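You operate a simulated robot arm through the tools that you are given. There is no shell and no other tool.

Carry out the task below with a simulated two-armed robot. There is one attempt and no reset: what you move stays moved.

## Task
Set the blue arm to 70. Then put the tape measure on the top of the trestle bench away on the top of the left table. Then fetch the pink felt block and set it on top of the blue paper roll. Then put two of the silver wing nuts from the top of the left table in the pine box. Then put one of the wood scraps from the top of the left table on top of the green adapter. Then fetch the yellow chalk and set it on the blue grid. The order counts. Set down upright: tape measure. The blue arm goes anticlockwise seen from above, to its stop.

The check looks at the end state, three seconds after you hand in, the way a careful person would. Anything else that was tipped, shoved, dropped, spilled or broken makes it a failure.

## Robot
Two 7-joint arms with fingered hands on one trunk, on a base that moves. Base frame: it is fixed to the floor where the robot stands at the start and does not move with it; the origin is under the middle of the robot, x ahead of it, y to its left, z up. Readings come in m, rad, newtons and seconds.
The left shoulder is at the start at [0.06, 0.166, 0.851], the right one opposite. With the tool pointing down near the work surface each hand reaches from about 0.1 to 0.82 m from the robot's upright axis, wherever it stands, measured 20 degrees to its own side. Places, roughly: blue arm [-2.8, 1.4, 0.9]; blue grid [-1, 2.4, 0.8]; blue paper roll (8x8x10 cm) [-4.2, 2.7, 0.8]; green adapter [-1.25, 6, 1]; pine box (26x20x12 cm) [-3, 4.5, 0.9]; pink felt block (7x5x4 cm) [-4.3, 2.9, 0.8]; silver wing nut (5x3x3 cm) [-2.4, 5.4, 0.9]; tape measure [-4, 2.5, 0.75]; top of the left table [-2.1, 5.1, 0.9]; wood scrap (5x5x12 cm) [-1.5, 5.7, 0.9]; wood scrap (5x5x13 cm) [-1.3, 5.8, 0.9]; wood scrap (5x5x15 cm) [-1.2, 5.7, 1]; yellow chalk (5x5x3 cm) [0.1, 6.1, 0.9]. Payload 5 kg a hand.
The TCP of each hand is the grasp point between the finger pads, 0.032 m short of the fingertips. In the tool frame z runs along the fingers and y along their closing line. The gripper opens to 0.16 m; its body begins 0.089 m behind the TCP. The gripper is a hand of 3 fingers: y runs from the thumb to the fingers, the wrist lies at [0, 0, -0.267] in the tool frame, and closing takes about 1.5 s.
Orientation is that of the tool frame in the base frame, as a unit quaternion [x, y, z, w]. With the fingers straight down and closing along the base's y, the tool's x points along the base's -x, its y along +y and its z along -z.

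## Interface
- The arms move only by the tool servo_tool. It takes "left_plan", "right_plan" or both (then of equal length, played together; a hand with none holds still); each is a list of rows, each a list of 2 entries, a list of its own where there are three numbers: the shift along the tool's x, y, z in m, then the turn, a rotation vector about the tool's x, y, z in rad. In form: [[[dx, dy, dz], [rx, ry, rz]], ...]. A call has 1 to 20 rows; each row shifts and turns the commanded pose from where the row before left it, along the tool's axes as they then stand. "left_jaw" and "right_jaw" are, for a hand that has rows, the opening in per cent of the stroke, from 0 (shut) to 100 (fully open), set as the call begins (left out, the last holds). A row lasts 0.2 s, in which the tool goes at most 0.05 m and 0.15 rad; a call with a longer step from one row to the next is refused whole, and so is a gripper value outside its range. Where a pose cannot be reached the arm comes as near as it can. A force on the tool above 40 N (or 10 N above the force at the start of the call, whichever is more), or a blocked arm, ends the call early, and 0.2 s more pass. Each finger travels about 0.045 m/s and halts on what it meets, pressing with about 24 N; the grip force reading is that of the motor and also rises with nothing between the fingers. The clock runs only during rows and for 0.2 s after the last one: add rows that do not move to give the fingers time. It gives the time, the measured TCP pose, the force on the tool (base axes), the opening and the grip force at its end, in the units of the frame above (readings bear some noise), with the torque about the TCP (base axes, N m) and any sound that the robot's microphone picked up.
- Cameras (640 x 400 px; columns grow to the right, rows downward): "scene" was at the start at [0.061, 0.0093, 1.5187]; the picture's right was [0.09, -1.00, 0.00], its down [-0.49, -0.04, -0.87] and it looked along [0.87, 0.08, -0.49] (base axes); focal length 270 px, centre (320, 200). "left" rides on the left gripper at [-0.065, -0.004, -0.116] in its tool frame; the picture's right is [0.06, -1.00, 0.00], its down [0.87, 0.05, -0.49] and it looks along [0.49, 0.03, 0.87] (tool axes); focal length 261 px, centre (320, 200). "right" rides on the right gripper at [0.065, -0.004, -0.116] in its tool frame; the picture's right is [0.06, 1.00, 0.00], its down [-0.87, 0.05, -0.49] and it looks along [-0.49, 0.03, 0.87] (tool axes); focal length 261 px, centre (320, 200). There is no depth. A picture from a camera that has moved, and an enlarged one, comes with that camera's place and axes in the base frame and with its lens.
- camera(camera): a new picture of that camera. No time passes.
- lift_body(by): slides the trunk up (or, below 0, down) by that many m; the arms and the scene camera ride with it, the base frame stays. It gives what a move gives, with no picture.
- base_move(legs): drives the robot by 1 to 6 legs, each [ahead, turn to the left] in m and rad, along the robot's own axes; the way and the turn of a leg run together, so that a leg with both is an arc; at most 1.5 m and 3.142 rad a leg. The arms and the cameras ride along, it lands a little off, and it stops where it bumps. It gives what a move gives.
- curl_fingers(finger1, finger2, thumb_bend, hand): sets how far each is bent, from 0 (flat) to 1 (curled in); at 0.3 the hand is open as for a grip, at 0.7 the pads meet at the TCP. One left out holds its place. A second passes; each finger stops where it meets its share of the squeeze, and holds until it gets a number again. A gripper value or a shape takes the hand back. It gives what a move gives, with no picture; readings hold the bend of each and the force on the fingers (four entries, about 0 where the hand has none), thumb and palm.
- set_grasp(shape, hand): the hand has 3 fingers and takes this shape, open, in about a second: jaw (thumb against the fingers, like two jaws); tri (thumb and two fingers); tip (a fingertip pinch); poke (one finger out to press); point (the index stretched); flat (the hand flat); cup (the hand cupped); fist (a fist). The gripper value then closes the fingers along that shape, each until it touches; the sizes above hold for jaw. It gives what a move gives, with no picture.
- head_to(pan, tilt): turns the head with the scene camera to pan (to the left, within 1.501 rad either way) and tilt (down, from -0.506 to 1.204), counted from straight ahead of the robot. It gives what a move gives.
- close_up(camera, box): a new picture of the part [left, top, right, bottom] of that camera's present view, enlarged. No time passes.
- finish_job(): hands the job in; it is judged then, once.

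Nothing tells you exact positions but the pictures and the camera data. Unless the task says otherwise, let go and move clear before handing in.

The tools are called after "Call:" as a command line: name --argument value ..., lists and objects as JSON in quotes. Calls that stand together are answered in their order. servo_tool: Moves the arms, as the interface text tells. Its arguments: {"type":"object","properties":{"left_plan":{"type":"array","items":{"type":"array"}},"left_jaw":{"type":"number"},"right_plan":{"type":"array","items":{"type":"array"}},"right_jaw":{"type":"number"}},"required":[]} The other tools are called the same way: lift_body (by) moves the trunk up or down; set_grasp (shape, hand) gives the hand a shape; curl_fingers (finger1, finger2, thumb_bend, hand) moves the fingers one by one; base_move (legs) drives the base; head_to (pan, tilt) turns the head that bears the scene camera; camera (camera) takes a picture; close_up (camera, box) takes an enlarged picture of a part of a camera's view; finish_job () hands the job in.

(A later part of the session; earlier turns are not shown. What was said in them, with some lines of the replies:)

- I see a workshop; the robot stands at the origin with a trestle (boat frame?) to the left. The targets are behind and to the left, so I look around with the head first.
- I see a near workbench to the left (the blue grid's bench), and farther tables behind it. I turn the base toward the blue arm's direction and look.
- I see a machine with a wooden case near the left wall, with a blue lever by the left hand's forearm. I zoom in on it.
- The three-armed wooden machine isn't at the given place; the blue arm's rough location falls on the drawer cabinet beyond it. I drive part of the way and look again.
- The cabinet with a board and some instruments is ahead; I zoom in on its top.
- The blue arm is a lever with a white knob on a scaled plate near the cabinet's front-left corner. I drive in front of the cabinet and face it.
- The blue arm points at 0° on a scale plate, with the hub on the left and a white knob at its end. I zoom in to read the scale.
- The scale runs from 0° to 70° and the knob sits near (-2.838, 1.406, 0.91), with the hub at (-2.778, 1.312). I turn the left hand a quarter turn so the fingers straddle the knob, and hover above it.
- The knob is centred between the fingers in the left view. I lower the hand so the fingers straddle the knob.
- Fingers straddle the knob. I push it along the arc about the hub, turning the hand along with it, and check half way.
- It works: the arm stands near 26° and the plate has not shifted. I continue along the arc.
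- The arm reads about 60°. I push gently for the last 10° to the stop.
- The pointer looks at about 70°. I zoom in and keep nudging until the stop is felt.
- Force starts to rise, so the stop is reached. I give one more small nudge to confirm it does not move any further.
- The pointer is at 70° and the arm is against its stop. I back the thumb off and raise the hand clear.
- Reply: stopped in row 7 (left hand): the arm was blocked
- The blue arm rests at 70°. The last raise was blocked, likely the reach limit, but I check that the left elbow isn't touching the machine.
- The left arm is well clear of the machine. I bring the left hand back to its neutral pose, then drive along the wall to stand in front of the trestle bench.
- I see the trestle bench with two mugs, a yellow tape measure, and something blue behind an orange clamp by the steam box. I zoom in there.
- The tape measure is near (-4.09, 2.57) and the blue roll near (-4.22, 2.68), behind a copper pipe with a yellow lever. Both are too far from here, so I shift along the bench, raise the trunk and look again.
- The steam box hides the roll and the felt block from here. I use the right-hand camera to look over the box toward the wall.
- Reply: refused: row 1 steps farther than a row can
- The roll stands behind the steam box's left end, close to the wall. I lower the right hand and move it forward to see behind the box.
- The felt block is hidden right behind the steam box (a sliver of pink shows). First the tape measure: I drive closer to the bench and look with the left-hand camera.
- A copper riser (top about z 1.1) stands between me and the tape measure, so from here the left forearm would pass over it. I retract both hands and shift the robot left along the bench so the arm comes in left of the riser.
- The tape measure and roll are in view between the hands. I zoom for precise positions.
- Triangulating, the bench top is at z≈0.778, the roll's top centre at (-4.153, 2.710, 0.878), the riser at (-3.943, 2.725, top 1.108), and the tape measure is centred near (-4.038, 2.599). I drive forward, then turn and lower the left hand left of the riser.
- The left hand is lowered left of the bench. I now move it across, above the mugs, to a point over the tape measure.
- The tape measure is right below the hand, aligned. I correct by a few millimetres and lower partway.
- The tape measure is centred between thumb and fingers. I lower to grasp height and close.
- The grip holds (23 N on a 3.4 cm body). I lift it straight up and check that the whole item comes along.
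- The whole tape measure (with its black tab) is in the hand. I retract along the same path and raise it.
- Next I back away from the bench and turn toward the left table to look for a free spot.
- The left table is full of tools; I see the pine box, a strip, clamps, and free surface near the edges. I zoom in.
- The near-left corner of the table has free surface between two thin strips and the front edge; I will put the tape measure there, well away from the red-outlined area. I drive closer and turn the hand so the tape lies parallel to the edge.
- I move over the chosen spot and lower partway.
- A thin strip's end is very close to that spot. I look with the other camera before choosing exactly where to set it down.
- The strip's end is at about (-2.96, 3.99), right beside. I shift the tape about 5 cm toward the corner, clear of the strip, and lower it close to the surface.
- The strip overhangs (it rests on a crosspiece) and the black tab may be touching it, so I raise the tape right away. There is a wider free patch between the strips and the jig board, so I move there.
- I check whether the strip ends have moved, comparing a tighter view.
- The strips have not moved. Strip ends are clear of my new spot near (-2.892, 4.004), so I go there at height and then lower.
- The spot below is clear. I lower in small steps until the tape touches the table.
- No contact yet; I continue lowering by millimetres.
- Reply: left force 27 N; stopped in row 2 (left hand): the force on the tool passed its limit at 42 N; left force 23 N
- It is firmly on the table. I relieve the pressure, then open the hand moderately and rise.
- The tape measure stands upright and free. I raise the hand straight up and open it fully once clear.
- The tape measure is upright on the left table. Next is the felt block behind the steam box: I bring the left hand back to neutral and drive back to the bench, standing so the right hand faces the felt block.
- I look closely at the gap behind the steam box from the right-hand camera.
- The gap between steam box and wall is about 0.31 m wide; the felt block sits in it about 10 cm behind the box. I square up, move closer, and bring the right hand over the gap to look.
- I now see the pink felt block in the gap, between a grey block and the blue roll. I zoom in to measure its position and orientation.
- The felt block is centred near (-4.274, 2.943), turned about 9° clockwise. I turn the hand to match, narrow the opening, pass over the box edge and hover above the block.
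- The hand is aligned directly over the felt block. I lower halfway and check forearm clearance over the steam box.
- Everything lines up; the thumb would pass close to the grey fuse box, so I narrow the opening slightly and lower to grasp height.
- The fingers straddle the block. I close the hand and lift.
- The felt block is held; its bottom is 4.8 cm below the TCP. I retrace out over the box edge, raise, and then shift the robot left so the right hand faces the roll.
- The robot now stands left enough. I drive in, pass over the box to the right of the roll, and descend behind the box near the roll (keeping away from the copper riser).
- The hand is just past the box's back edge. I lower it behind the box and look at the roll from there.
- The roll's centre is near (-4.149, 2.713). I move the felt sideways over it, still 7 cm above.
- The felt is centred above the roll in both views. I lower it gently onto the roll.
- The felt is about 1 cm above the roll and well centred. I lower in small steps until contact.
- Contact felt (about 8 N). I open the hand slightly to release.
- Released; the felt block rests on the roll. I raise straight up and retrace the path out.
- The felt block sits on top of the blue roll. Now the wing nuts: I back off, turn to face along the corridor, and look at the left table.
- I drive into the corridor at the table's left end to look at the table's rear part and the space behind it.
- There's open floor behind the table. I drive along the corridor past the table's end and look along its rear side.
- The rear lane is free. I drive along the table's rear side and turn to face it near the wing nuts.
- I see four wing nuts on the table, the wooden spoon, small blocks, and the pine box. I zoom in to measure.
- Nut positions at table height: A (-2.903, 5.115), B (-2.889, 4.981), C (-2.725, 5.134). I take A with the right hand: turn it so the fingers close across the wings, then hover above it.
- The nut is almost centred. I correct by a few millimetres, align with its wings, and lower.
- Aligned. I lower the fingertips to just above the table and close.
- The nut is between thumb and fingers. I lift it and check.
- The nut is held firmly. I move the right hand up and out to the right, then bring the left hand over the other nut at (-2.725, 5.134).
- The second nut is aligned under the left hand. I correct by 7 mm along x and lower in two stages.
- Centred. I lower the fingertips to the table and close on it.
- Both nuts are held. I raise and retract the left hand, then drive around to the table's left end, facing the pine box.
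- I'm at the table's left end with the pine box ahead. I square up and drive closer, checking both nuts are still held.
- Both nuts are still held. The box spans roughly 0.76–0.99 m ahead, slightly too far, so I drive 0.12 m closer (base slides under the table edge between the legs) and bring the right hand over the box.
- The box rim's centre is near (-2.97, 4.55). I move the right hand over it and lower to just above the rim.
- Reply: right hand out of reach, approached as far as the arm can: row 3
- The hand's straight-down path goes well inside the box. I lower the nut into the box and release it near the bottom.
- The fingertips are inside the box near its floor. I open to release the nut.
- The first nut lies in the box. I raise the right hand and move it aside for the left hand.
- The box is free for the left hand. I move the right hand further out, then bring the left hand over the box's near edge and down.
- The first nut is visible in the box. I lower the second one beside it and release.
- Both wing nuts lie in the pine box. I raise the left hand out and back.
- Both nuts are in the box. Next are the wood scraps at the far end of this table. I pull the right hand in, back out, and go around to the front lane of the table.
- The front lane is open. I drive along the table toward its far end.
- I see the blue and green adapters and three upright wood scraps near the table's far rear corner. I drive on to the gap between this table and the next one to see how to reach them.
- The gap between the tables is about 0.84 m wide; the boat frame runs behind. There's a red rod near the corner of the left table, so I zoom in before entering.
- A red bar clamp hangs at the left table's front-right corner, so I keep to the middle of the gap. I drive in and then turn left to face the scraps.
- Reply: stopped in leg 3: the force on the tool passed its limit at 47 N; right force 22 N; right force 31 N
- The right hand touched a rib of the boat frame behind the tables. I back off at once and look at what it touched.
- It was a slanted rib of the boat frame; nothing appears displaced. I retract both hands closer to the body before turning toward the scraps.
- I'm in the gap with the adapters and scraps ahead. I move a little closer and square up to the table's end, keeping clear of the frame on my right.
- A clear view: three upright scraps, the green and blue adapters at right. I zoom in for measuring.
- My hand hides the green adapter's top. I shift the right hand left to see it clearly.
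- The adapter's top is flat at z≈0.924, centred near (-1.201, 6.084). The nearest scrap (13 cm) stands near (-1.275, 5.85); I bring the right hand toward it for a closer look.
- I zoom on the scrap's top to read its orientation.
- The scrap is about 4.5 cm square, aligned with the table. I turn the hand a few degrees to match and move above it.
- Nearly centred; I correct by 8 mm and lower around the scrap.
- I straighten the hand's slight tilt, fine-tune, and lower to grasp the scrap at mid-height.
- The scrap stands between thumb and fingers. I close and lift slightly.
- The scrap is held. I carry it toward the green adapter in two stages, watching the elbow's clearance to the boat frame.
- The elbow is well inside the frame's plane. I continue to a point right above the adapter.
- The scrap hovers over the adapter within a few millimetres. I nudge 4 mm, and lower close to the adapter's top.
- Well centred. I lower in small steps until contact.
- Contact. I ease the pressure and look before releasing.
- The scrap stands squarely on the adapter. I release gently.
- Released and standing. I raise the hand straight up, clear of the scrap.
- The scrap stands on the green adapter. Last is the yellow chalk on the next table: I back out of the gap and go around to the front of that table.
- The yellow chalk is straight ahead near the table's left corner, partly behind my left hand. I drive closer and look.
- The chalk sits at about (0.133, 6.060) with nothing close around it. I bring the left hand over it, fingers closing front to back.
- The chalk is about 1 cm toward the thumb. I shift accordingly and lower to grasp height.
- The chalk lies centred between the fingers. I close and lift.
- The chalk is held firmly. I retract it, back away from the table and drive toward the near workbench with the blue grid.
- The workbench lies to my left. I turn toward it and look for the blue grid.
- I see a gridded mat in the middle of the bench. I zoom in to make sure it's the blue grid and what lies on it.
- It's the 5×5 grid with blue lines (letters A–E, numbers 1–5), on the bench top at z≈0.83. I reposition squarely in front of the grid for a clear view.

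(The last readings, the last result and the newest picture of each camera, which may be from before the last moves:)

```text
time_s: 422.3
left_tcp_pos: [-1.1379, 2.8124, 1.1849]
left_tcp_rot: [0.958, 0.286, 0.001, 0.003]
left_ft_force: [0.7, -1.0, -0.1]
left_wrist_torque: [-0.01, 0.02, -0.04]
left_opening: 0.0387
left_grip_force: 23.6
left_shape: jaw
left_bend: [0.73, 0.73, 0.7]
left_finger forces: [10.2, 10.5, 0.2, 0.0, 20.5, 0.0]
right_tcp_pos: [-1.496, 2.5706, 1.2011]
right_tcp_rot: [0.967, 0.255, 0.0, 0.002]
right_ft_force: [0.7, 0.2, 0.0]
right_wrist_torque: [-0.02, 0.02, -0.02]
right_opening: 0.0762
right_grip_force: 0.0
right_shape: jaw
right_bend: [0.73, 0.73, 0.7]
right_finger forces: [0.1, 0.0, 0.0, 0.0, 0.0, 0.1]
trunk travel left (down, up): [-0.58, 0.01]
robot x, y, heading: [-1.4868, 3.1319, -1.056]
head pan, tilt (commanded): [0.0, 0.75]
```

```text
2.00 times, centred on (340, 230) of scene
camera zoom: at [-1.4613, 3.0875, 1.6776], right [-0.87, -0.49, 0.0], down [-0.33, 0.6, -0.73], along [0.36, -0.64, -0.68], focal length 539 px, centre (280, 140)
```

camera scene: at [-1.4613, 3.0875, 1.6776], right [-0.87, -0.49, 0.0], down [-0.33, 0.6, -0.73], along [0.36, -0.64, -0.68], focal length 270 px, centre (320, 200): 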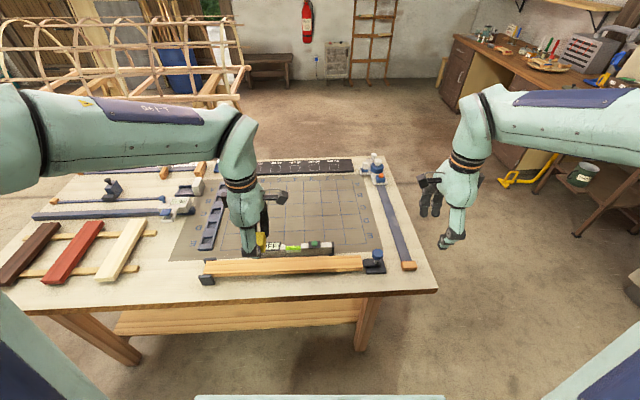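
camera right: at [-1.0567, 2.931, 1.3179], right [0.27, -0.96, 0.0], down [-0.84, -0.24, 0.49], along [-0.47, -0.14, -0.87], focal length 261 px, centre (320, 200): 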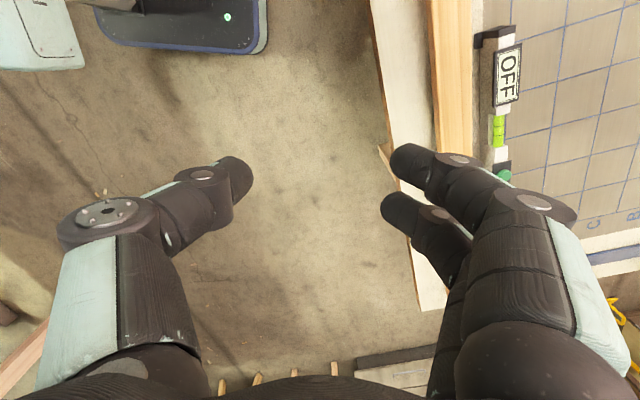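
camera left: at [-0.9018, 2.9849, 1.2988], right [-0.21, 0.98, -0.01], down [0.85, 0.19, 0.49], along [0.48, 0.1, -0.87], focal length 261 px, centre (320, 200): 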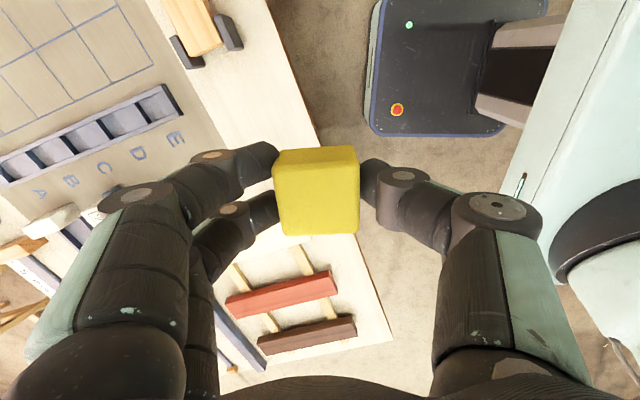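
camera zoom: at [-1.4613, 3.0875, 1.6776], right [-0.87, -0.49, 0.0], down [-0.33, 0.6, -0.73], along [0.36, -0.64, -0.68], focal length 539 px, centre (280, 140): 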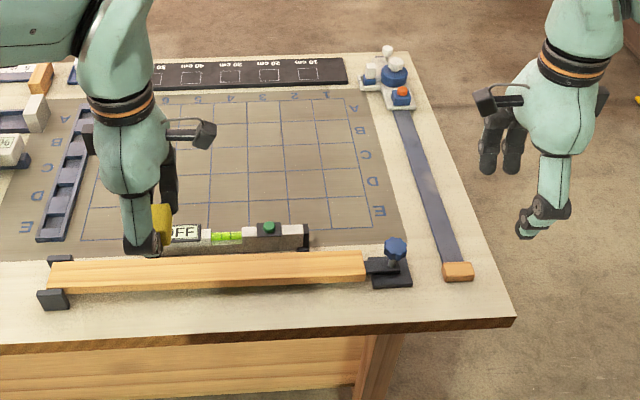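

The grid is fully visible: rows A–E, columns 1–6, with a level along its near edge. I drive 0.13 m closer and bring the chalk over a central cell.

Call:
base_move --legs '[[0.12, 0]]'

Call:
camera --camera "scene"

Call:
camera --camera "left"

Call:
close_up --camera "scene" --box '[200, 150, 440, 340]'

```text
time_s: 423.5
left_tcp_pos: [-1.0773, 2.7084, 1.1834]
left_tcp_rot: [0.958, 0.288, 0.0, 0.001]
left_ft_force: [0.8, -0.9, -1.1]
left_wrist_torque: [0.06, 0.06, -0.01]
left_opening: 0.0386
left_grip_force: 24.2
left_shape: jaw
left_bend: [0.73, 0.73, 0.7]
left_finger forces: [10.1, 10.5, 0.0, 0.0, 20.6, 0.0]
right_tcp_pos: [-1.4348, 2.4656, 1.2016]
right_tcp_rot: [0.966, 0.258, 0.0, 0.001]
right_ft_force: [-0.2, -0.5, -0.3]
right_wrist_torque: [0.05, 0.05, 0.0]
right_opening: 0.0764
right_grip_force: 0.1
right_shape: jaw
right_bend: [0.73, 0.73, 0.7]
right_finger forces: [0.0, 0.1, 0.0, 0.0, 0.0, 0.1]
trunk travel left (down, up): [-0.58, 0.01]
robot x, y, heading: [-1.4309, 3.0296, -1.052]
head pan, tilt (commanded): [0.0, 0.75]
```

```text
taken
camera scene: at [-1.4014, 2.9822, 1.6775], right [-0.87, -0.49, 0.0], down [-0.34, 0.59, -0.73], along [0.36, -0.64, -0.68], focal length 270 px, centre (320, 200)
```

scene: 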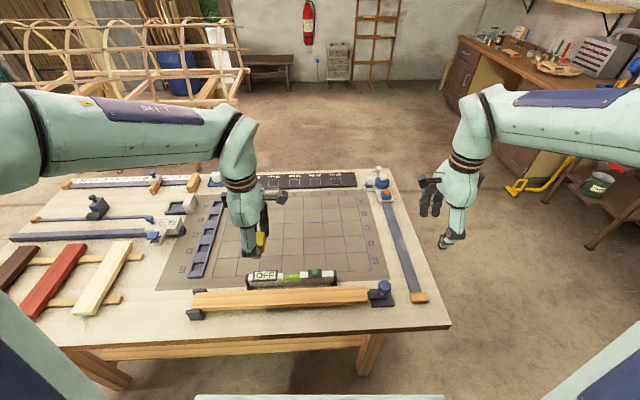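

```text
taken
camera left: at [-1.1343, 2.6758, 1.2992], right [-0.5, 0.87, 0.0], down [0.75, 0.43, 0.49], along [0.43, 0.24, -0.87], focal length 261 px, centre (320, 200)
```

left: 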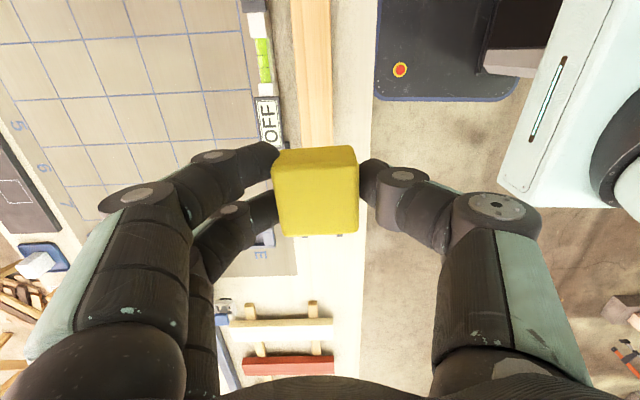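

```text
2.11 times, centred on (320, 245) of scene
camera zoom: at [-1.4014, 2.9822, 1.6775], right [-0.87, -0.49, 0.0], down [-0.34, 0.59, -0.73], along [0.36, -0.64, -0.68], focal length 567 px, centre (320, 105)
```

zoom: 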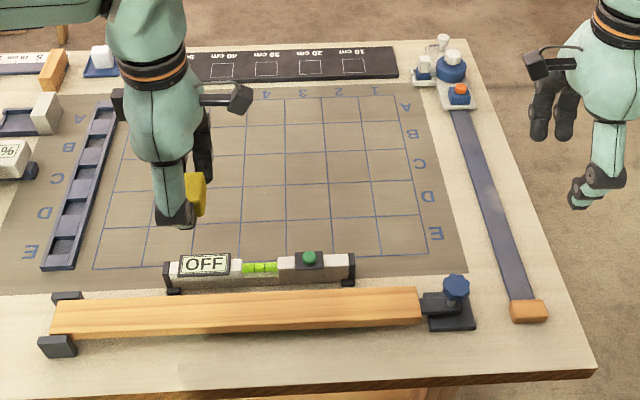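

The grid's cells are about 8 cm. I bring the chalk above a cell in the second row from me, about (-0.991, 2.476).

Call:
servo_tool --left_plan '[[[-0.0081, 0.0346, 0.026], [0, 0, 0]], [[-0.0081, 0.0346, 0.026], [0, 0, 0]], [[-0.0081, 0.0346, 0.026], [0, 0, 0]], [[-0.0081, 0.0346, 0.026], [0, 0, 0]], [[-0.0081, 0.0346, 0.026], [0, 0, 0]], [[-0.0081, 0.0346, 0.026], [0, 0, 0]], [[-0.0081, 0.0346, 0.026], [0, 0, 0]]]'

Call:
camera --camera "left"

Call:
close_up --camera "scene" --box '[200, 150, 440, 340]'

```text
time_s: 425.1
left_tcp_pos: [-0.988, 2.4775, 1.0023]
left_tcp_rot: [0.958, 0.288, 0.001, 0.003]
left_ft_force: [-0.4, -0.3, 0.1]
left_wrist_torque: [0.04, 0.02, 0.01]
left_opening: 0.0387
left_grip_force: 23.7
left_shape: jaw
left_bend: [0.73, 0.73, 0.7]
left_finger forces: [10.1, 10.6, 0.0, 0.1, 20.6, 0.0]
right_tcp_pos: [-1.4337, 2.4668, 1.2001]
right_tcp_rot: [0.966, 0.257, 0.0, 0.001]
right_ft_force: [0.2, -0.8, 0.3]
right_wrist_torque: [0.02, 0.02, 0.02]
right_opening: 0.0764
right_grip_force: 0.0
right_shape: jaw
right_bend: [0.73, 0.73, 0.7]
right_finger forces: [0.1, 0.1, 0.0, 0.1, 0.0, 0.1]
trunk travel left (down, up): [-0.58, 0.01]
robot x, y, heading: [-1.4309, 3.0285, -1.056]
head pan, tilt (commanded): [0.0, 0.75]
```

```text
taken
camera left: at [-1.0451, 2.4435, 1.1182], right [-0.5, 0.87, 0.0], down [0.75, 0.44, 0.49], along [0.43, 0.24, -0.87], focal length 261 px, centre (320, 200)
```

left: 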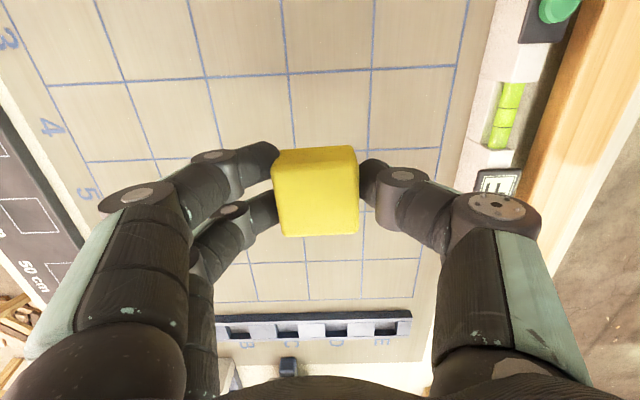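

```text
2.11 times, centred on (320, 245) of scene
camera zoom: at [-1.4021, 2.9828, 1.6775], right [-0.87, -0.49, 0.0], down [-0.34, 0.59, -0.73], along [0.36, -0.64, -0.68], focal length 567 px, centre (320, 105)
```

zoom: 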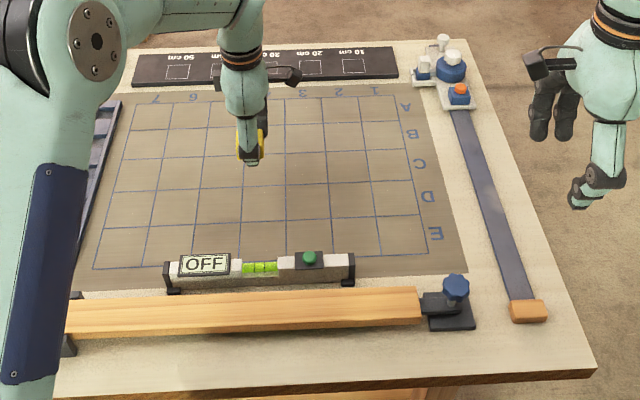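

The spot below the chalk lies inside one cell; I shift about 1.5 cm to its centre and lower.

Call:
servo_tool --left_plan '[[[-0.015, -0.01, 0.025], [0, 0, 0]], [[0, 0, 0.04], [0, 0, 0]], [[0, 0, 0.03], [0, 0, 0]], [[0, 0, 0.015], [0, 0, 0]]]'

Call:
camera --camera "left"

Call:
close_up --camera "scene" --box '[240, 160, 400, 290]'

```text
time_s: 426.1
left_tcp_pos: [-1.008, 2.4792, 0.8944]
left_tcp_rot: [0.958, 0.288, 0.0, 0.004]
left_ft_force: [0.2, 0.4, -0.2]
left_wrist_torque: [0.0, 0.01, 0.02]
left_opening: 0.0385
left_grip_force: 24.6
left_shape: jaw
left_bend: [0.73, 0.73, 0.7]
left_finger forces: [10.2, 10.5, 0.1, 0.0, 20.6, 0.1]
right_tcp_pos: [-1.4347, 2.466, 1.2017]
right_tcp_rot: [0.966, 0.258, 0.001, 0.002]
right_ft_force: [-0.2, 0.1, 0.3]
right_wrist_torque: [0.02, 0.01, -0.02]
right_opening: 0.0763
right_grip_force: 0.2
right_shape: jaw
right_bend: [0.73, 0.73, 0.7]
right_finger forces: [0.0, 0.0, 0.1, 0.0, 0.1, 0.1]
trunk travel left (down, up): [-0.58, 0.01]
robot x, y, heading: [-1.4308, 3.0259, -1.055]
head pan, tilt (commanded): [0.0, 0.75]
```

```text
taken
camera left: at [-1.0651, 2.4451, 1.0096], right [-0.5, 0.87, -0.01], down [0.75, 0.44, 0.49], along [0.43, 0.24, -0.87], focal length 261 px, centre (320, 200)
```

left: 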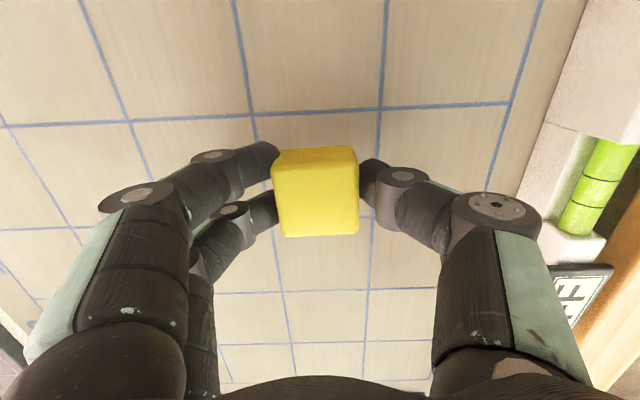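

```text
3.08 times, centred on (320, 225) of scene
camera zoom: at [-1.4024, 2.9844, 1.6776], right [-0.87, -0.49, 0.0], down [-0.34, 0.59, -0.73], along [0.36, -0.64, -0.68], focal length 829 px, centre (320, 123)
```

zoom: 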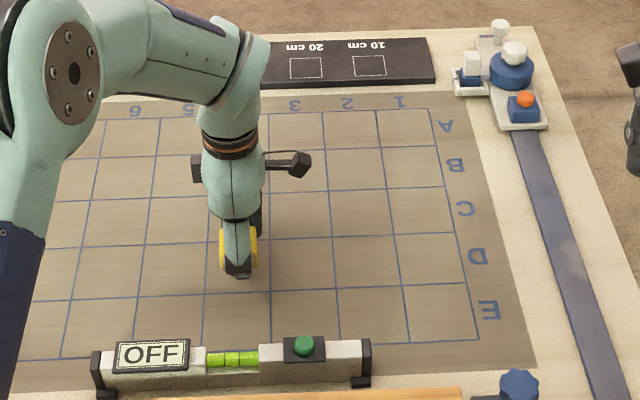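

The chalk is inside a cell (column 4, row D). I lower it gently to contact.

Call:
servo_tool --left_plan '[[[0, 0, 0.012], [0, 0, 0]], [[0, 0, 0.005], [0, 0, 0]], [[0, 0, 0], [0, 0, 0]]]'

Call:
servo_tool --left_plan '[[[0, 0, 0.003], [0, 0, 0]], [[0, 0, 0], [0, 0, 0]]]'

```text
time_s: 426.9
left_tcp_pos: [-1.0087, 2.4774, 0.8761]
left_tcp_rot: [0.958, 0.288, 0.0, 0.003]
left_ft_force: [0.7, 0.0, -1.3]
left_wrist_torque: [-0.01, 0.0, 0.02]
left_opening: 0.0387
left_grip_force: 24.2
left_shape: jaw
left_bend: [0.73, 0.73, 0.7]
left_finger forces: [10.1, 10.6, 0.0, 0.1, 20.7, 0.2]
right_tcp_pos: [-1.4352, 2.468, 1.2001]
right_tcp_rot: [0.966, 0.258, 0.0, 0.002]
right_ft_force: [0.0, -0.2, 0.2]
right_wrist_torque: [-0.01, -0.02, -0.02]
right_opening: 0.0762
right_grip_force: 0.0
right_shape: jaw
right_bend: [0.73, 0.73, 0.7]
right_finger forces: [0.0, 0.0, 0.0, 0.0, 0.0, 0.1]
trunk travel left (down, up): [-0.58, 0.01]
robot x, y, heading: [-1.4293, 3.0275, -1.053]
head pan, tilt (commanded): [0.0, 0.75]
```

```text
time_s: 427.5
left_tcp_pos: [-1.0078, 2.4755, 0.8739]
left_tcp_rot: [0.958, 0.287, 0.001, 0.003]
left_ft_force: [-0.1, -0.3, -0.3]
left_wrist_torque: [0.01, 0.05, 0.0]
left_opening: 0.0386
left_grip_force: 24.1
left_shape: jaw
left_bend: [0.73, 0.73, 0.7]
left_finger forces: [10.2, 10.5, 0.0, 0.1, 20.6, 0.1]
right_tcp_pos: [-1.4355, 2.4679, 1.2018]
right_tcp_rot: [0.966, 0.257, 0.001, 0.001]
right_ft_force: [-0.4, 0.1, 0.1]
right_wrist_torque: [0.02, 0.03, 0.0]
right_opening: 0.0762
right_grip_force: 0.1
right_shape: jaw
right_bend: [0.73, 0.73, 0.7]
right_finger forces: [0.0, 0.0, 0.0, 0.1, 0.0, 0.0]
trunk travel left (down, up): [-0.58, 0.01]
robot x, y, heading: [-1.429, 3.0267, -1.058]
head pan, tilt (commanded): [0.0, 0.75]
```

Call:
servo_tool --left_plan '[[[0, 0, 0.003], [0, 0, 0]], [[0, 0, 0], [0, 0, 0]]]'

Call:
servo_tool --left_plan '[[[0, 0, 0.002], [0, 0, 0]], [[0, 0, 0], [0, 0, 0]]]'

Call:
close_up --camera "scene" --box '[270, 190, 360, 260]'

```text
time_s: 428.1
left_tcp_pos: [-1.0085, 2.4757, 0.8738]
left_tcp_rot: [0.957, 0.288, 0.002, 0.005]
left_ft_force: [0.6, 3.9, 16.8]
left_wrist_torque: [0.45, 0.17, -0.07]
left_opening: 0.0391
left_grip_force: 23.8
left_shape: jaw
left_bend: [0.73, 0.73, 0.7]
left_finger forces: [11.5, 13.0, 0.0, 0.0, 36.5, 0.0]
right_tcp_pos: [-1.4365, 2.4705, 1.203]
right_tcp_rot: [0.966, 0.257, 0.001, 0.003]
right_ft_force: [-0.1, 0.1, 0.5]
right_wrist_torque: [-0.02, 0.02, -0.02]
right_opening: 0.0762
right_grip_force: 0.0
right_shape: jaw
right_bend: [0.73, 0.73, 0.7]
right_finger forces: [0.1, 0.0, 0.1, 0.0, 0.1, 0.0]
trunk travel left (down, up): [-0.58, 0.01]
robot x, y, heading: [-1.4296, 3.0301, -1.054]
head pan, tilt (commanded): [0.0, 0.75]
```

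```text
time_s: 428.7
left_tcp_pos: [-1.0088, 2.4769, 0.8731]
left_tcp_rot: [0.957, 0.288, 0.001, 0.006]
left_ft_force: [3.0, 6.4, 41.2]
left_wrist_torque: [0.63, 0.12, -0.1]
left_opening: 0.041
left_grip_force: 23.4
left_shape: jaw
left_bend: [0.74, 0.74, 0.7]
left_finger forces: [15.6, 18.2, 0.0, 0.1, 47.9, 0.0]
right_tcp_pos: [-1.4362, 2.4702, 1.2035]
right_tcp_rot: [0.966, 0.257, 0.001, 0.003]
right_ft_force: [-0.6, -0.5, 0.2]
right_wrist_torque: [0.05, 0.03, 0.0]
right_opening: 0.0763
right_grip_force: 0.0
right_shape: jaw
right_bend: [0.73, 0.73, 0.7]
right_finger forces: [0.0, 0.1, 0.1, 0.0, 0.1, 0.1]
trunk travel left (down, up): [-0.58, 0.01]
robot x, y, heading: [-1.4276, 3.03, -1.054]
head pan, tilt (commanded): [0.0, 0.75]
```

```text
5.71 times, centred on (315, 225) of scene
camera zoom: at [-1.4045, 2.9878, 1.6781], right [-0.87, -0.49, 0.0], down [-0.34, 0.59, -0.73], along [0.36, -0.64, -0.68], focal length 1540 px, centre (349, 57)
```

zoom: 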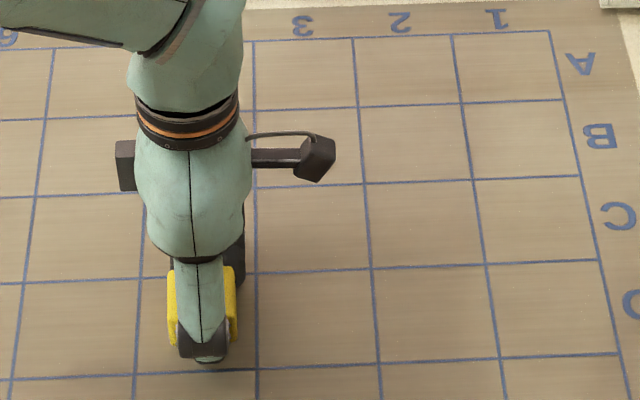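

It's firmly on the grid. I relieve the pressure and release.

Call:
servo_tool --left_plan '[[[0, 0, -0.004], [0, 0, 0]], [[0, 0, 0], [0, 0, 0]]]'

Call:
servo_tool --left_plan '[[[0, 0, 0], [0, 0, 0]], [[0, 0, 0], [0, 0, 0]], [[0, 0, 0], [0, 0, 0]], [[0, 0, 0], [0, 0, 0]], [[0, 0, 0], [0, 0, 0]]]' --left_jaw 52

Call:
camera --camera "left"

```text
time_s: 429.3
left_tcp_pos: [-1.009, 2.477, 0.873]
left_tcp_rot: [0.958, 0.287, 0.001, 0.003]
left_ft_force: [4.6, -2.9, 18.8]
left_wrist_torque: [-0.35, -0.32, 0.06]
left_opening: 0.0407
left_grip_force: 23.9
left_shape: jaw
left_bend: [0.74, 0.74, 0.7]
left_finger forces: [17.5, 18.9, 0.0, 0.0, 25.9, 0.0]
right_tcp_pos: [-1.4359, 2.4679, 1.2007]
right_tcp_rot: [0.966, 0.257, 0.0, 0.002]
right_ft_force: [-0.3, 0.2, -1.2]
right_wrist_torque: [0.0, -0.01, 0.01]
right_opening: 0.0762
right_grip_force: 0.1
right_shape: jaw
right_bend: [0.73, 0.73, 0.7]
right_finger forces: [0.0, 0.0, 0.0, 0.1, 0.0, 0.0]
trunk travel left (down, up): [-0.58, 0.01]
robot x, y, heading: [-1.4255, 3.0299, -1.057]
head pan, tilt (commanded): [0.0, 0.75]
```

```text
time_s: 430.5
left_tcp_pos: [-1.0095, 2.4778, 0.8734]
left_tcp_rot: [0.958, 0.287, 0.001, 0.003]
left_ft_force: [-2.8, 1.0, 8.0]
left_wrist_torque: [-0.26, -0.12, -0.04]
left_opening: 0.0795
left_grip_force: 0.1
left_shape: jaw
left_bend: [0.73, 0.73, 0.7]
left_finger forces: [3.6, 3.7, 0.0, 0.0, 0.1, 0.0]
right_tcp_pos: [-1.4358, 2.4694, 1.2006]
right_tcp_rot: [0.967, 0.256, 0.001, 0.002]
right_ft_force: [-0.8, -0.1, 0.8]
right_wrist_torque: [-0.03, 0.0, -0.01]
right_opening: 0.0762
right_grip_force: 0.0
right_shape: jaw
right_bend: [0.73, 0.73, 0.7]
right_finger forces: [0.0, 0.0, 0.0, 0.0, 0.0, 0.0]
trunk travel left (down, up): [-0.58, 0.01]
robot x, y, heading: [-1.4294, 3.0305, -1.054]
head pan, tilt (commanded): [0.0, 0.75]
```

```text
taken
camera left: at [-1.0663, 2.4438, 0.9884], right [-0.5, 0.87, -0.01], down [0.75, 0.44, 0.49], along [0.43, 0.24, -0.87], focal length 261 px, centre (320, 200)
```

left: 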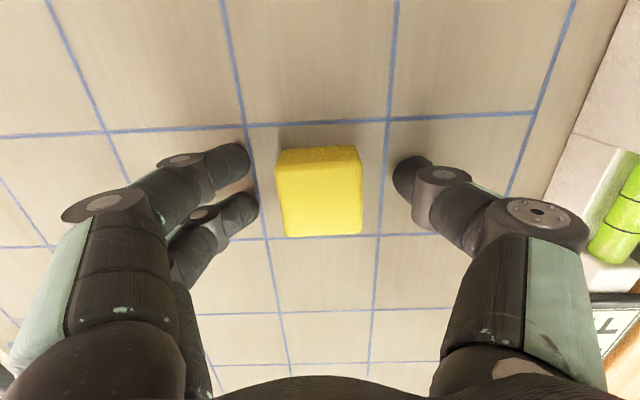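

Released, the chalk lies within one cell of the blue grid. I raise the hand and move it clear.

Call:
servo_tool --left_plan '[[[0, 0, -0.02], [0, 0, 0]], [[0, 0, -0.04], [0, 0, 0]], [[0, 0, -0.045], [0, 0, 0]], [[0, 0, -0.045], [0, 0, 0]], [[0, 0, -0.045], [0, 0, 0]], [[0, -0.03, -0.035], [0, 0, 0]], [[0, -0.04, -0.03], [0, 0, 0]], [[0, -0.04, -0.02], [0, 0, 0]], [[0.03, -0.035, 0], [0, 0, 0]]]'

Call:
camera --camera "scene"

Call:
close_up --camera "scene" --box '[200, 150, 440, 340]'

```text
time_s: 432.5
left_tcp_pos: [-1.0617, 2.6168, 1.1532]
left_tcp_rot: [0.958, 0.288, 0.001, 0.003]
left_ft_force: [-0.1, 0.7, -0.8]
left_wrist_torque: [-0.03, 0.01, 0.0]
left_opening: 0.083
left_grip_force: 0.0
left_shape: jaw
left_bend: [0.72, 0.72, 0.7]
left_finger forces: [0.0, 0.1, 0.0, 0.1, 0.0, 0.0]
right_tcp_pos: [-1.4332, 2.4703, 1.2019]
right_tcp_rot: [0.966, 0.258, 0.0, 0.002]
right_ft_force: [0.3, -0.6, 0.1]
right_wrist_torque: [-0.06, 0.03, 0.02]
right_opening: 0.0762
right_grip_force: 0.2
right_shape: jaw
right_bend: [0.73, 0.73, 0.7]
right_finger forces: [0.0, 0.0, 0.1, 0.0, 0.0, 0.0]
trunk travel left (down, up): [-0.58, 0.01]
robot x, y, heading: [-1.4288, 3.0282, -1.056]
head pan, tilt (commanded): [0.0, 0.75]
```

```text
taken
camera scene: at [-1.4014, 2.9865, 1.6776], right [-0.87, -0.49, 0.0], down [-0.34, 0.59, -0.73], along [0.36, -0.64, -0.68], focal length 270 px, centre (320, 200)
```

scene: 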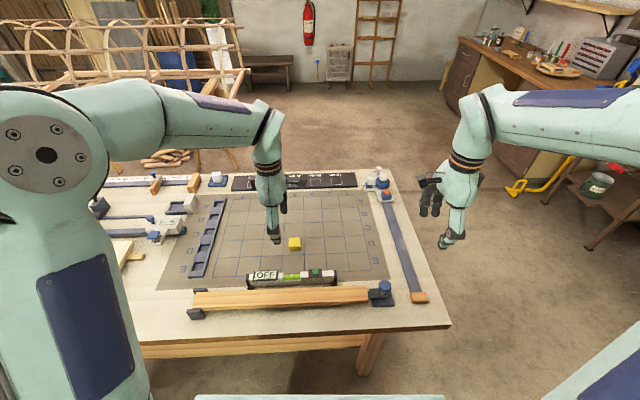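

```text
2.11 times, centred on (320, 245) of scene
camera zoom: at [-1.4014, 2.9865, 1.6776], right [-0.87, -0.49, 0.0], down [-0.34, 0.59, -0.73], along [0.36, -0.64, -0.68], focal length 567 px, centre (320, 105)
```

zoom: 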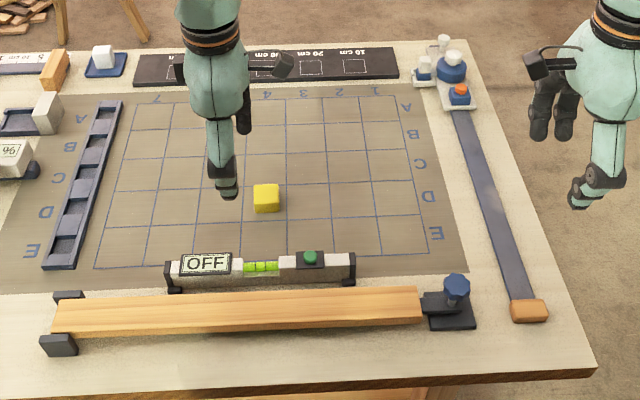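

The chalk is on the blue grid. Before handing in, I back off and check the earlier results from a distance.

Call:
base_move --legs '[[-0.2, 0], [0, -1.6]]'

Call:
head_to --pan 0.35 --tilt 0.35

Call:
camera --camera "scene"

Call:
head_to --pan -0.6 --tilt 0.35

Call:
camera --camera "scene"

```text
time_s: 438.1
left_tcp_pos: [-1.9533, 2.8509, 1.153]
left_tcp_rot: [0.872, -0.489, -0.001, 0.003]
left_ft_force: [-0.6, 0.2, -0.4]
left_wrist_torque: [0.0, 0.0, 0.03]
left_opening: 0.083
left_grip_force: 0.0
left_shape: jaw
left_bend: [0.72, 0.72, 0.7]
left_finger forces: [0.1, 0.1, 0.0, 0.0, 0.0, 0.1]
right_tcp_pos: [-2.0877, 3.2272, 1.2021]
right_tcp_rot: [0.856, -0.517, -0.001, 0.002]
right_ft_force: [0.0, -1.1, 0.5]
right_wrist_torque: [-0.01, 0.01, 0.02]
right_opening: 0.0763
right_grip_force: 0.1
right_shape: jaw
right_bend: [0.73, 0.73, 0.7]
right_finger forces: [0.0, 0.0, 0.1, 0.0, 0.1, 0.1]
trunk travel left (down, up): [-0.58, 0.01]
robot x, y, heading: [-1.5259, 3.2037, -2.662]
head pan, tilt (commanded): [0.0, 0.75]
```

```text
time_s: 439.0
left_tcp_pos: [-1.9538, 2.8516, 1.1523]
left_tcp_rot: [0.872, -0.489, -0.001, 0.002]
left_ft_force: [0.1, 1.3, 0.1]
left_wrist_torque: [-0.03, 0.0, -0.01]
left_opening: 0.0826
left_grip_force: 0.2
left_shape: jaw
left_bend: [0.72, 0.72, 0.7]
left_finger forces: [0.0, 0.1, 0.0, 0.0, 0.1, 0.0]
right_tcp_pos: [-2.0887, 3.2257, 1.2013]
right_tcp_rot: [0.856, -0.517, 0.0, 0.002]
right_ft_force: [-0.5, -0.7, 0.2]
right_wrist_torque: [0.03, 0.02, 0.01]
right_opening: 0.076
right_grip_force: 0.1
right_shape: jaw
right_bend: [0.73, 0.73, 0.7]
right_finger forces: [0.1, 0.0, 0.1, 0.0, 0.1, 0.0]
trunk travel left (down, up): [-0.58, 0.01]
robot x, y, heading: [-1.5256, 3.2012, -2.661]
head pan, tilt (commanded): [0.351, 0.351]
```

```text
taken
camera scene: at [-1.5626, 3.148, 1.7132], right [-0.74, 0.67, 0.0], down [0.23, 0.25, -0.94], along [-0.63, -0.69, -0.34], focal length 270 px, centre (320, 200)
```

scene: 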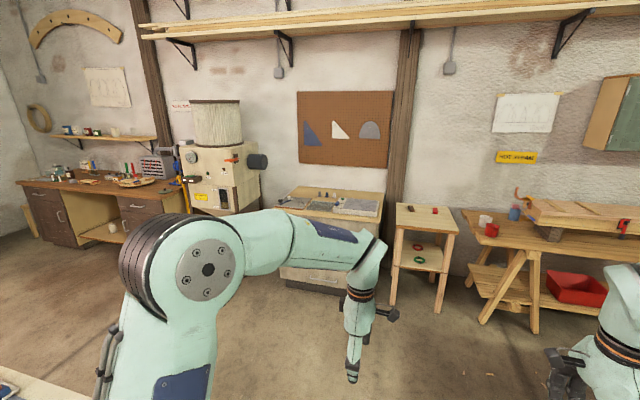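

```text
time_s: 440.2
left_tcp_pos: [-1.9538, 2.8516, 1.1517]
left_tcp_rot: [0.872, -0.489, -0.001, 0.002]
left_ft_force: [-0.6, 0.0, 1.0]
left_wrist_torque: [-0.01, 0.0, -0.01]
left_opening: 0.0828
left_grip_force: 0.0
left_shape: jaw
left_bend: [0.72, 0.72, 0.7]
left_finger forces: [0.0, 0.0, 0.1, 0.0, 0.1, 0.1]
right_tcp_pos: [-2.088, 3.2278, 1.2017]
right_tcp_rot: [0.856, -0.517, 0.0, 0.001]
right_ft_force: [-0.2, 0.3, -0.3]
right_wrist_torque: [-0.01, -0.03, -0.01]
right_opening: 0.0766
right_grip_force: 0.0
right_shape: jaw
right_bend: [0.73, 0.73, 0.7]
right_finger forces: [0.0, 0.1, 0.0, 0.1, 0.0, 0.1]
trunk travel left (down, up): [-0.58, 0.01]
robot x, y, heading: [-1.526, 3.201, -2.668]
head pan, tilt (commanded): [-0.6, 0.351]
```

```text
taken
camera scene: at [-1.5922, 3.2278, 1.7132], right [0.12, 0.99, 0.0], down [0.34, -0.04, -0.94], along [-0.93, 0.11, -0.34], focal length 270 px, centre (320, 200)
```

scene: 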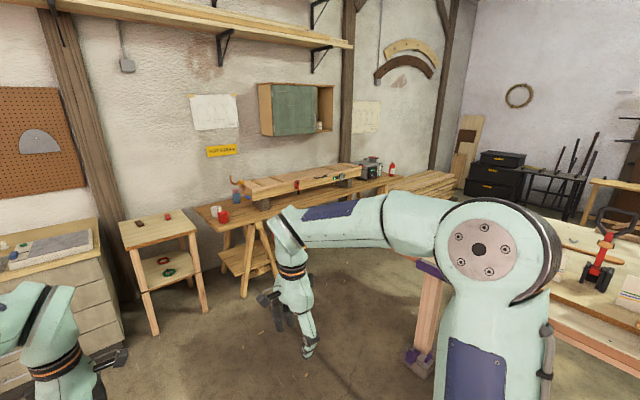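

I zoom on the roll and mugs, then on the lever.

Call:
close_up --camera "scene" --box '[200, 160, 300, 230]'

Call:
head_to --pan 0.35 --tilt 0.35

Call:
close_up --camera "scene" --box '[270, 180, 400, 240]'

Call:
close_up --camera "scene" --box '[460, 170, 580, 250]'

```text
5.71 times, centred on (250, 195) of scene
camera zoom: at [-1.5922, 3.2278, 1.7132], right [0.12, 0.99, 0.0], down [0.34, -0.04, -0.94], along [-0.93, 0.11, -0.34], focal length 1540 px, centre (720, 229)
```

zoom: 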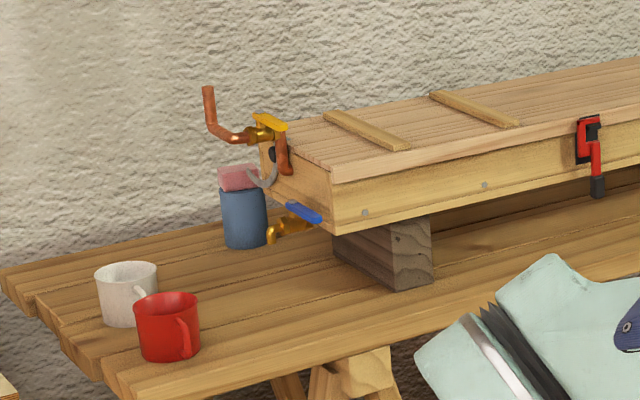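

```text
time_s: 441.5
left_tcp_pos: [-1.954, 2.8506, 1.1516]
left_tcp_rot: [0.872, -0.489, -0.001, 0.002]
left_ft_force: [0.2, -0.7, -0.2]
left_wrist_torque: [0.03, -0.02, 0.0]
left_opening: 0.0828
left_grip_force: 0.0
left_shape: jaw
left_bend: [0.72, 0.72, 0.7]
left_finger forces: [0.0, 0.1, 0.1, 0.0, 0.1, 0.0]
right_tcp_pos: [-2.088, 3.2276, 1.201]
right_tcp_rot: [0.857, -0.516, -0.001, 0.002]
right_ft_force: [0.2, 0.7, 0.6]
right_wrist_torque: [-0.02, 0.0, -0.03]
right_opening: 0.0762
right_grip_force: 0.0
right_shape: jaw
right_bend: [0.73, 0.73, 0.7]
right_finger forces: [0.1, 0.0, 0.1, 0.0, 0.0, 0.0]
trunk travel left (down, up): [-0.58, 0.01]
robot x, y, heading: [-1.528, 3.2005, -2.658]
head pan, tilt (commanded): [0.351, 0.351]
```

```text
4.92 times, centred on (335, 210) of scene
camera zoom: at [-1.5625, 3.148, 1.7132], right [-0.74, 0.67, 0.0], down [0.23, 0.25, -0.94], along [-0.63, -0.69, -0.34], focal length 1327 px, centre (246, 151)
```

zoom: 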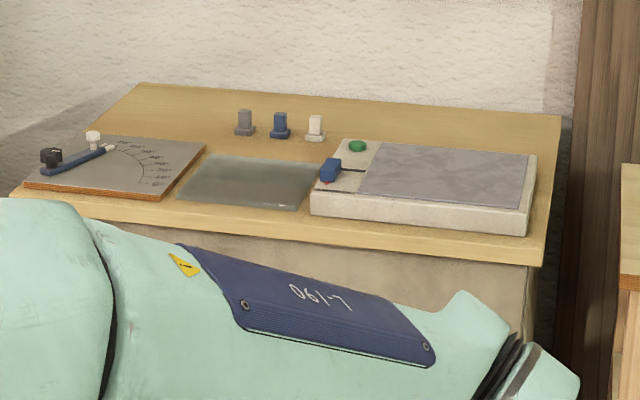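

```text
5.00 times, centred on (520, 210) of scene
camera zoom: at [-1.5625, 3.148, 1.7132], right [-0.74, 0.67, 0.0], down [0.23, 0.25, -0.94], along [-0.63, -0.69, -0.34], focal length 1347 px, centre (-680, 150)
```

zoom: 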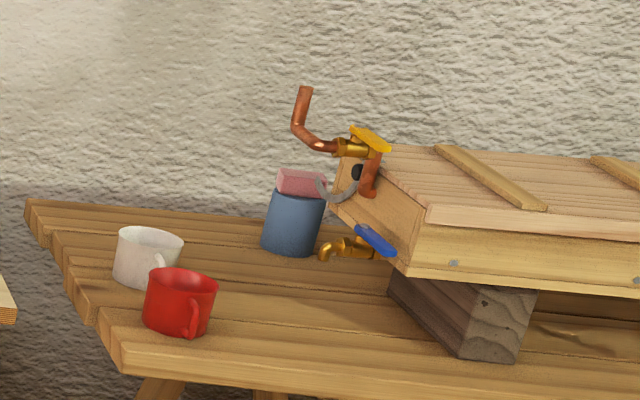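

The felt block and the lever are as left. I check the tape measure and, turning further, the scrap on the adapter.

Call:
head_to --pan -1.05 --tilt 0.4

Call:
camera --camera "scene"

Call:
base_move --legs '[[0, -1.4]]'

Call:
head_to --pan -0.6 --tilt 0.25

Call:
camera --camera "scene"

```text
time_s: 443.0
left_tcp_pos: [-1.9549, 2.8503, 1.1522]
left_tcp_rot: [0.873, -0.488, -0.001, 0.002]
left_ft_force: [0.6, -1.2, -0.2]
left_wrist_torque: [0.03, 0.06, 0.01]
left_opening: 0.0828
left_grip_force: 0.0
left_shape: jaw
left_bend: [0.72, 0.72, 0.7]
left_finger forces: [0.0, 0.0, 0.0, 0.1, 0.1, 0.1]
right_tcp_pos: [-2.0875, 3.227, 1.2019]
right_tcp_rot: [0.856, -0.517, -0.001, 0.001]
right_ft_force: [0.2, -0.1, -0.4]
right_wrist_torque: [0.04, -0.02, -0.02]
right_opening: 0.0763
right_grip_force: 0.0
right_shape: jaw
right_bend: [0.73, 0.73, 0.7]
right_finger forces: [0.0, 0.1, 0.0, 0.0, 0.0, 0.0]
trunk travel left (down, up): [-0.58, 0.01]
robot x, y, heading: [-1.528, 3.2018, -2.658]
head pan, tilt (commanded): [-1.051, 0.4]
```

```text
taken
camera scene: at [-1.5778, 3.2667, 1.7087], right [0.54, 0.84, 0.0], down [0.33, -0.21, -0.92], along [-0.78, 0.5, -0.39], focal length 270 px, centre (320, 200)
```

scene: 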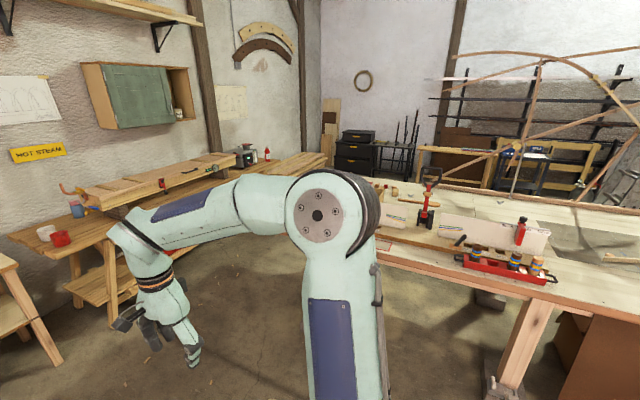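

```text
time_s: 447.0
left_tcp_pos: [-1.9429, 3.5663, 1.1522]
left_tcp_rot: [-0.349, 0.937, 0.003, -0.002]
left_ft_force: [-0.1, 0.4, -0.5]
left_wrist_torque: [0.03, 0.01, 0.02]
left_opening: 0.0829
left_grip_force: 0.1
left_shape: jaw
left_bend: [0.72, 0.72, 0.7]
left_finger forces: [0.0, 0.1, 0.0, 0.0, 0.1, 0.0]
right_tcp_pos: [-1.5926, 3.7607, 1.1999]
right_tcp_rot: [-0.318, 0.948, 0.002, -0.001]
right_ft_force: [0.5, 1.3, 0.1]
right_wrist_torque: [-0.01, 0.02, 0.04]
right_opening: 0.0763
right_grip_force: 0.1
right_shape: jaw
right_bend: [0.73, 0.73, 0.7]
right_finger forces: [0.0, 0.0, 0.0, 0.0, 0.1, 0.0]
trunk travel left (down, up): [-0.58, 0.01]
robot x, y, heading: [-1.5258, 3.2007, 2.21]
head pan, tilt (commanded): [-1.051, 0.4]
```

```text
time_s: 447.9
left_tcp_pos: [-1.9424, 3.5667, 1.1531]
left_tcp_rot: [-0.348, 0.937, 0.002, -0.001]
left_ft_force: [-0.5, -0.5, 0.0]
left_wrist_torque: [-0.01, 0.01, -0.03]
left_opening: 0.0831
left_grip_force: 0.0
left_shape: jaw
left_bend: [0.72, 0.72, 0.7]
left_finger forces: [0.0, 0.0, 0.0, 0.1, 0.0, 0.0]
right_tcp_pos: [-1.5925, 3.7604, 1.2014]
right_tcp_rot: [-0.319, 0.948, 0.001, -0.001]
right_ft_force: [0.8, -0.1, -0.6]
right_wrist_torque: [-0.04, 0.02, -0.02]
right_opening: 0.0762
right_grip_force: 0.0
right_shape: jaw
right_bend: [0.73, 0.73, 0.7]
right_finger forces: [0.0, 0.1, 0.0, 0.0, 0.0, 0.0]
trunk travel left (down, up): [-0.58, 0.01]
robot x, y, heading: [-1.5295, 3.2039, 2.212]
head pan, tilt (commanded): [-0.6, 0.25]
```

```text
taken
camera scene: at [-1.5121, 3.2723, 1.7226], right [1.0, 0.04, 0.0], down [0.01, -0.25, -0.97], along [-0.04, 0.97, -0.25], focal length 270 px, centre (320, 200)
```

scene: 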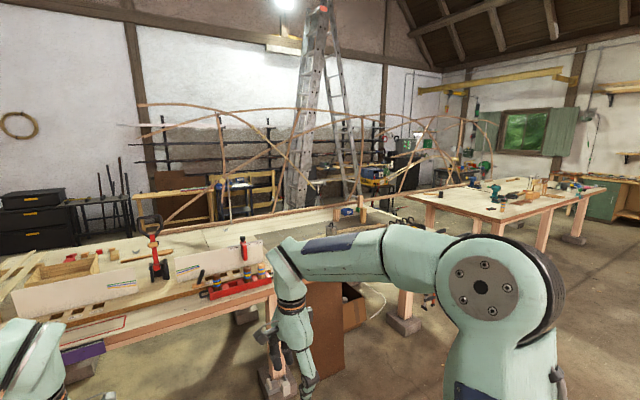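

Call:
close_up --camera "scene" --box '[300, 180, 420, 250]'

Call:
head_to --pan 0.35 --tilt 0.35

Call:
camera --camera "scene"

```text
5.33 times, centred on (360, 215) of scene
camera zoom: at [-1.5121, 3.2723, 1.7226], right [1.0, 0.04, 0.0], down [0.01, -0.25, -0.97], along [-0.04, 0.97, -0.25], focal length 1437 px, centre (107, 120)
```

zoom: 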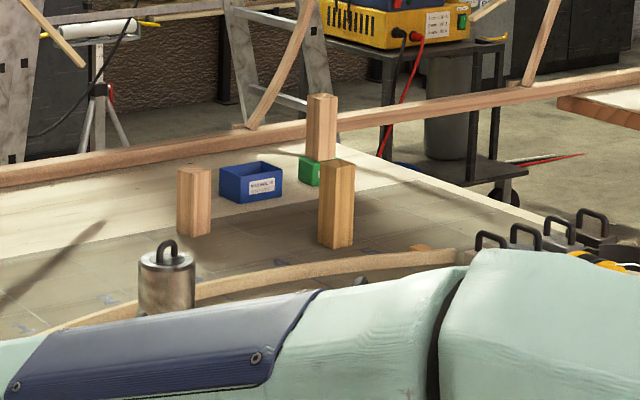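

```text
time_s: 449.1
left_tcp_pos: [-1.9428, 3.5662, 1.1523]
left_tcp_rot: [-0.349, 0.937, 0.003, -0.001]
left_ft_force: [-0.4, 0.3, 0.1]
left_wrist_torque: [0.01, -0.02, 0.02]
left_opening: 0.083
left_grip_force: 0.0
left_shape: jaw
left_bend: [0.72, 0.72, 0.7]
left_finger forces: [0.0, 0.0, 0.0, 0.0, 0.0, 0.0]
right_tcp_pos: [-1.5933, 3.7594, 1.2007]
right_tcp_rot: [-0.318, 0.948, 0.001, 0.0]
right_ft_force: [0.4, 0.1, 0.4]
right_wrist_torque: [0.01, -0.02, 0.03]
right_opening: 0.0763
right_grip_force: 0.1
right_shape: jaw
right_bend: [0.73, 0.73, 0.7]
right_finger forces: [0.1, 0.0, 0.1, 0.1, 0.1, 0.0]
trunk travel left (down, up): [-0.58, 0.01]
robot x, y, heading: [-1.5298, 3.2029, 2.212]
head pan, tilt (commanded): [0.351, 0.351]
```

```text
taken
camera scene: at [-1.5862, 3.2299, 1.7132], right [0.55, 0.84, 0.0], down [0.29, -0.19, -0.94], along [-0.79, 0.51, -0.34], focal length 270 px, centre (320, 200)
```

scene: 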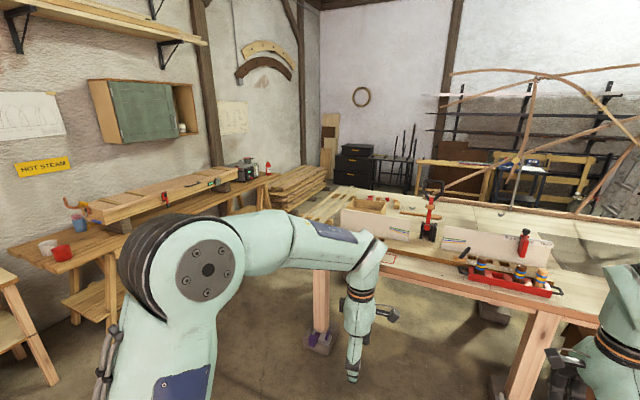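

Everything checks out: the lever is at 70°, the felt block is on the roll, the tape measure was upright on the left table when I last saw it, two nuts are in the pine box, the scrap stands on the adapter, and the chalk is on the grid. Both hands are empty and clear, so I hand in.

Call:
finish_job

```text
The job is handed in.
```

I carried out all six steps in the order you gave and handed the job in; I don't have the verdict.

- **Blue arm:** it points at 70° on its scale, turned anticlockwise until it met its stop.
- **Tape measure:** it stands upright on the left table, near the front-left corner. I last saw it directly about three minutes before handing in; in the final look it was hidden behind my arm.
- **Pink felt block:** it sits on top of the blue paper roll, and I confirmed this at the end.
- **Wing nuts:** two of the silver ones lie in the pine box.
- **Wood scrap:** one of them (about 13 cm tall) stands upright on the green adapter, and I confirmed this at the end.
- **Yellow chalk:** it lies inside one cell of the blue grid (column 4, row D).

Two unplanned contacts could matter for the "nothing else shoved" rule:

- **Boat frame:** while I was driving into the gap beside the left table, my right hand pushed against a rib of the boat frame (about 47 N). I backed off at once and saw nothing out of place, but I can't rule out a small shift.
- **Wood strip:** while I was lowering the tape measure, its tab may have touched the overhanging strip on the left table. I checked afterwards and the strip had not moved.
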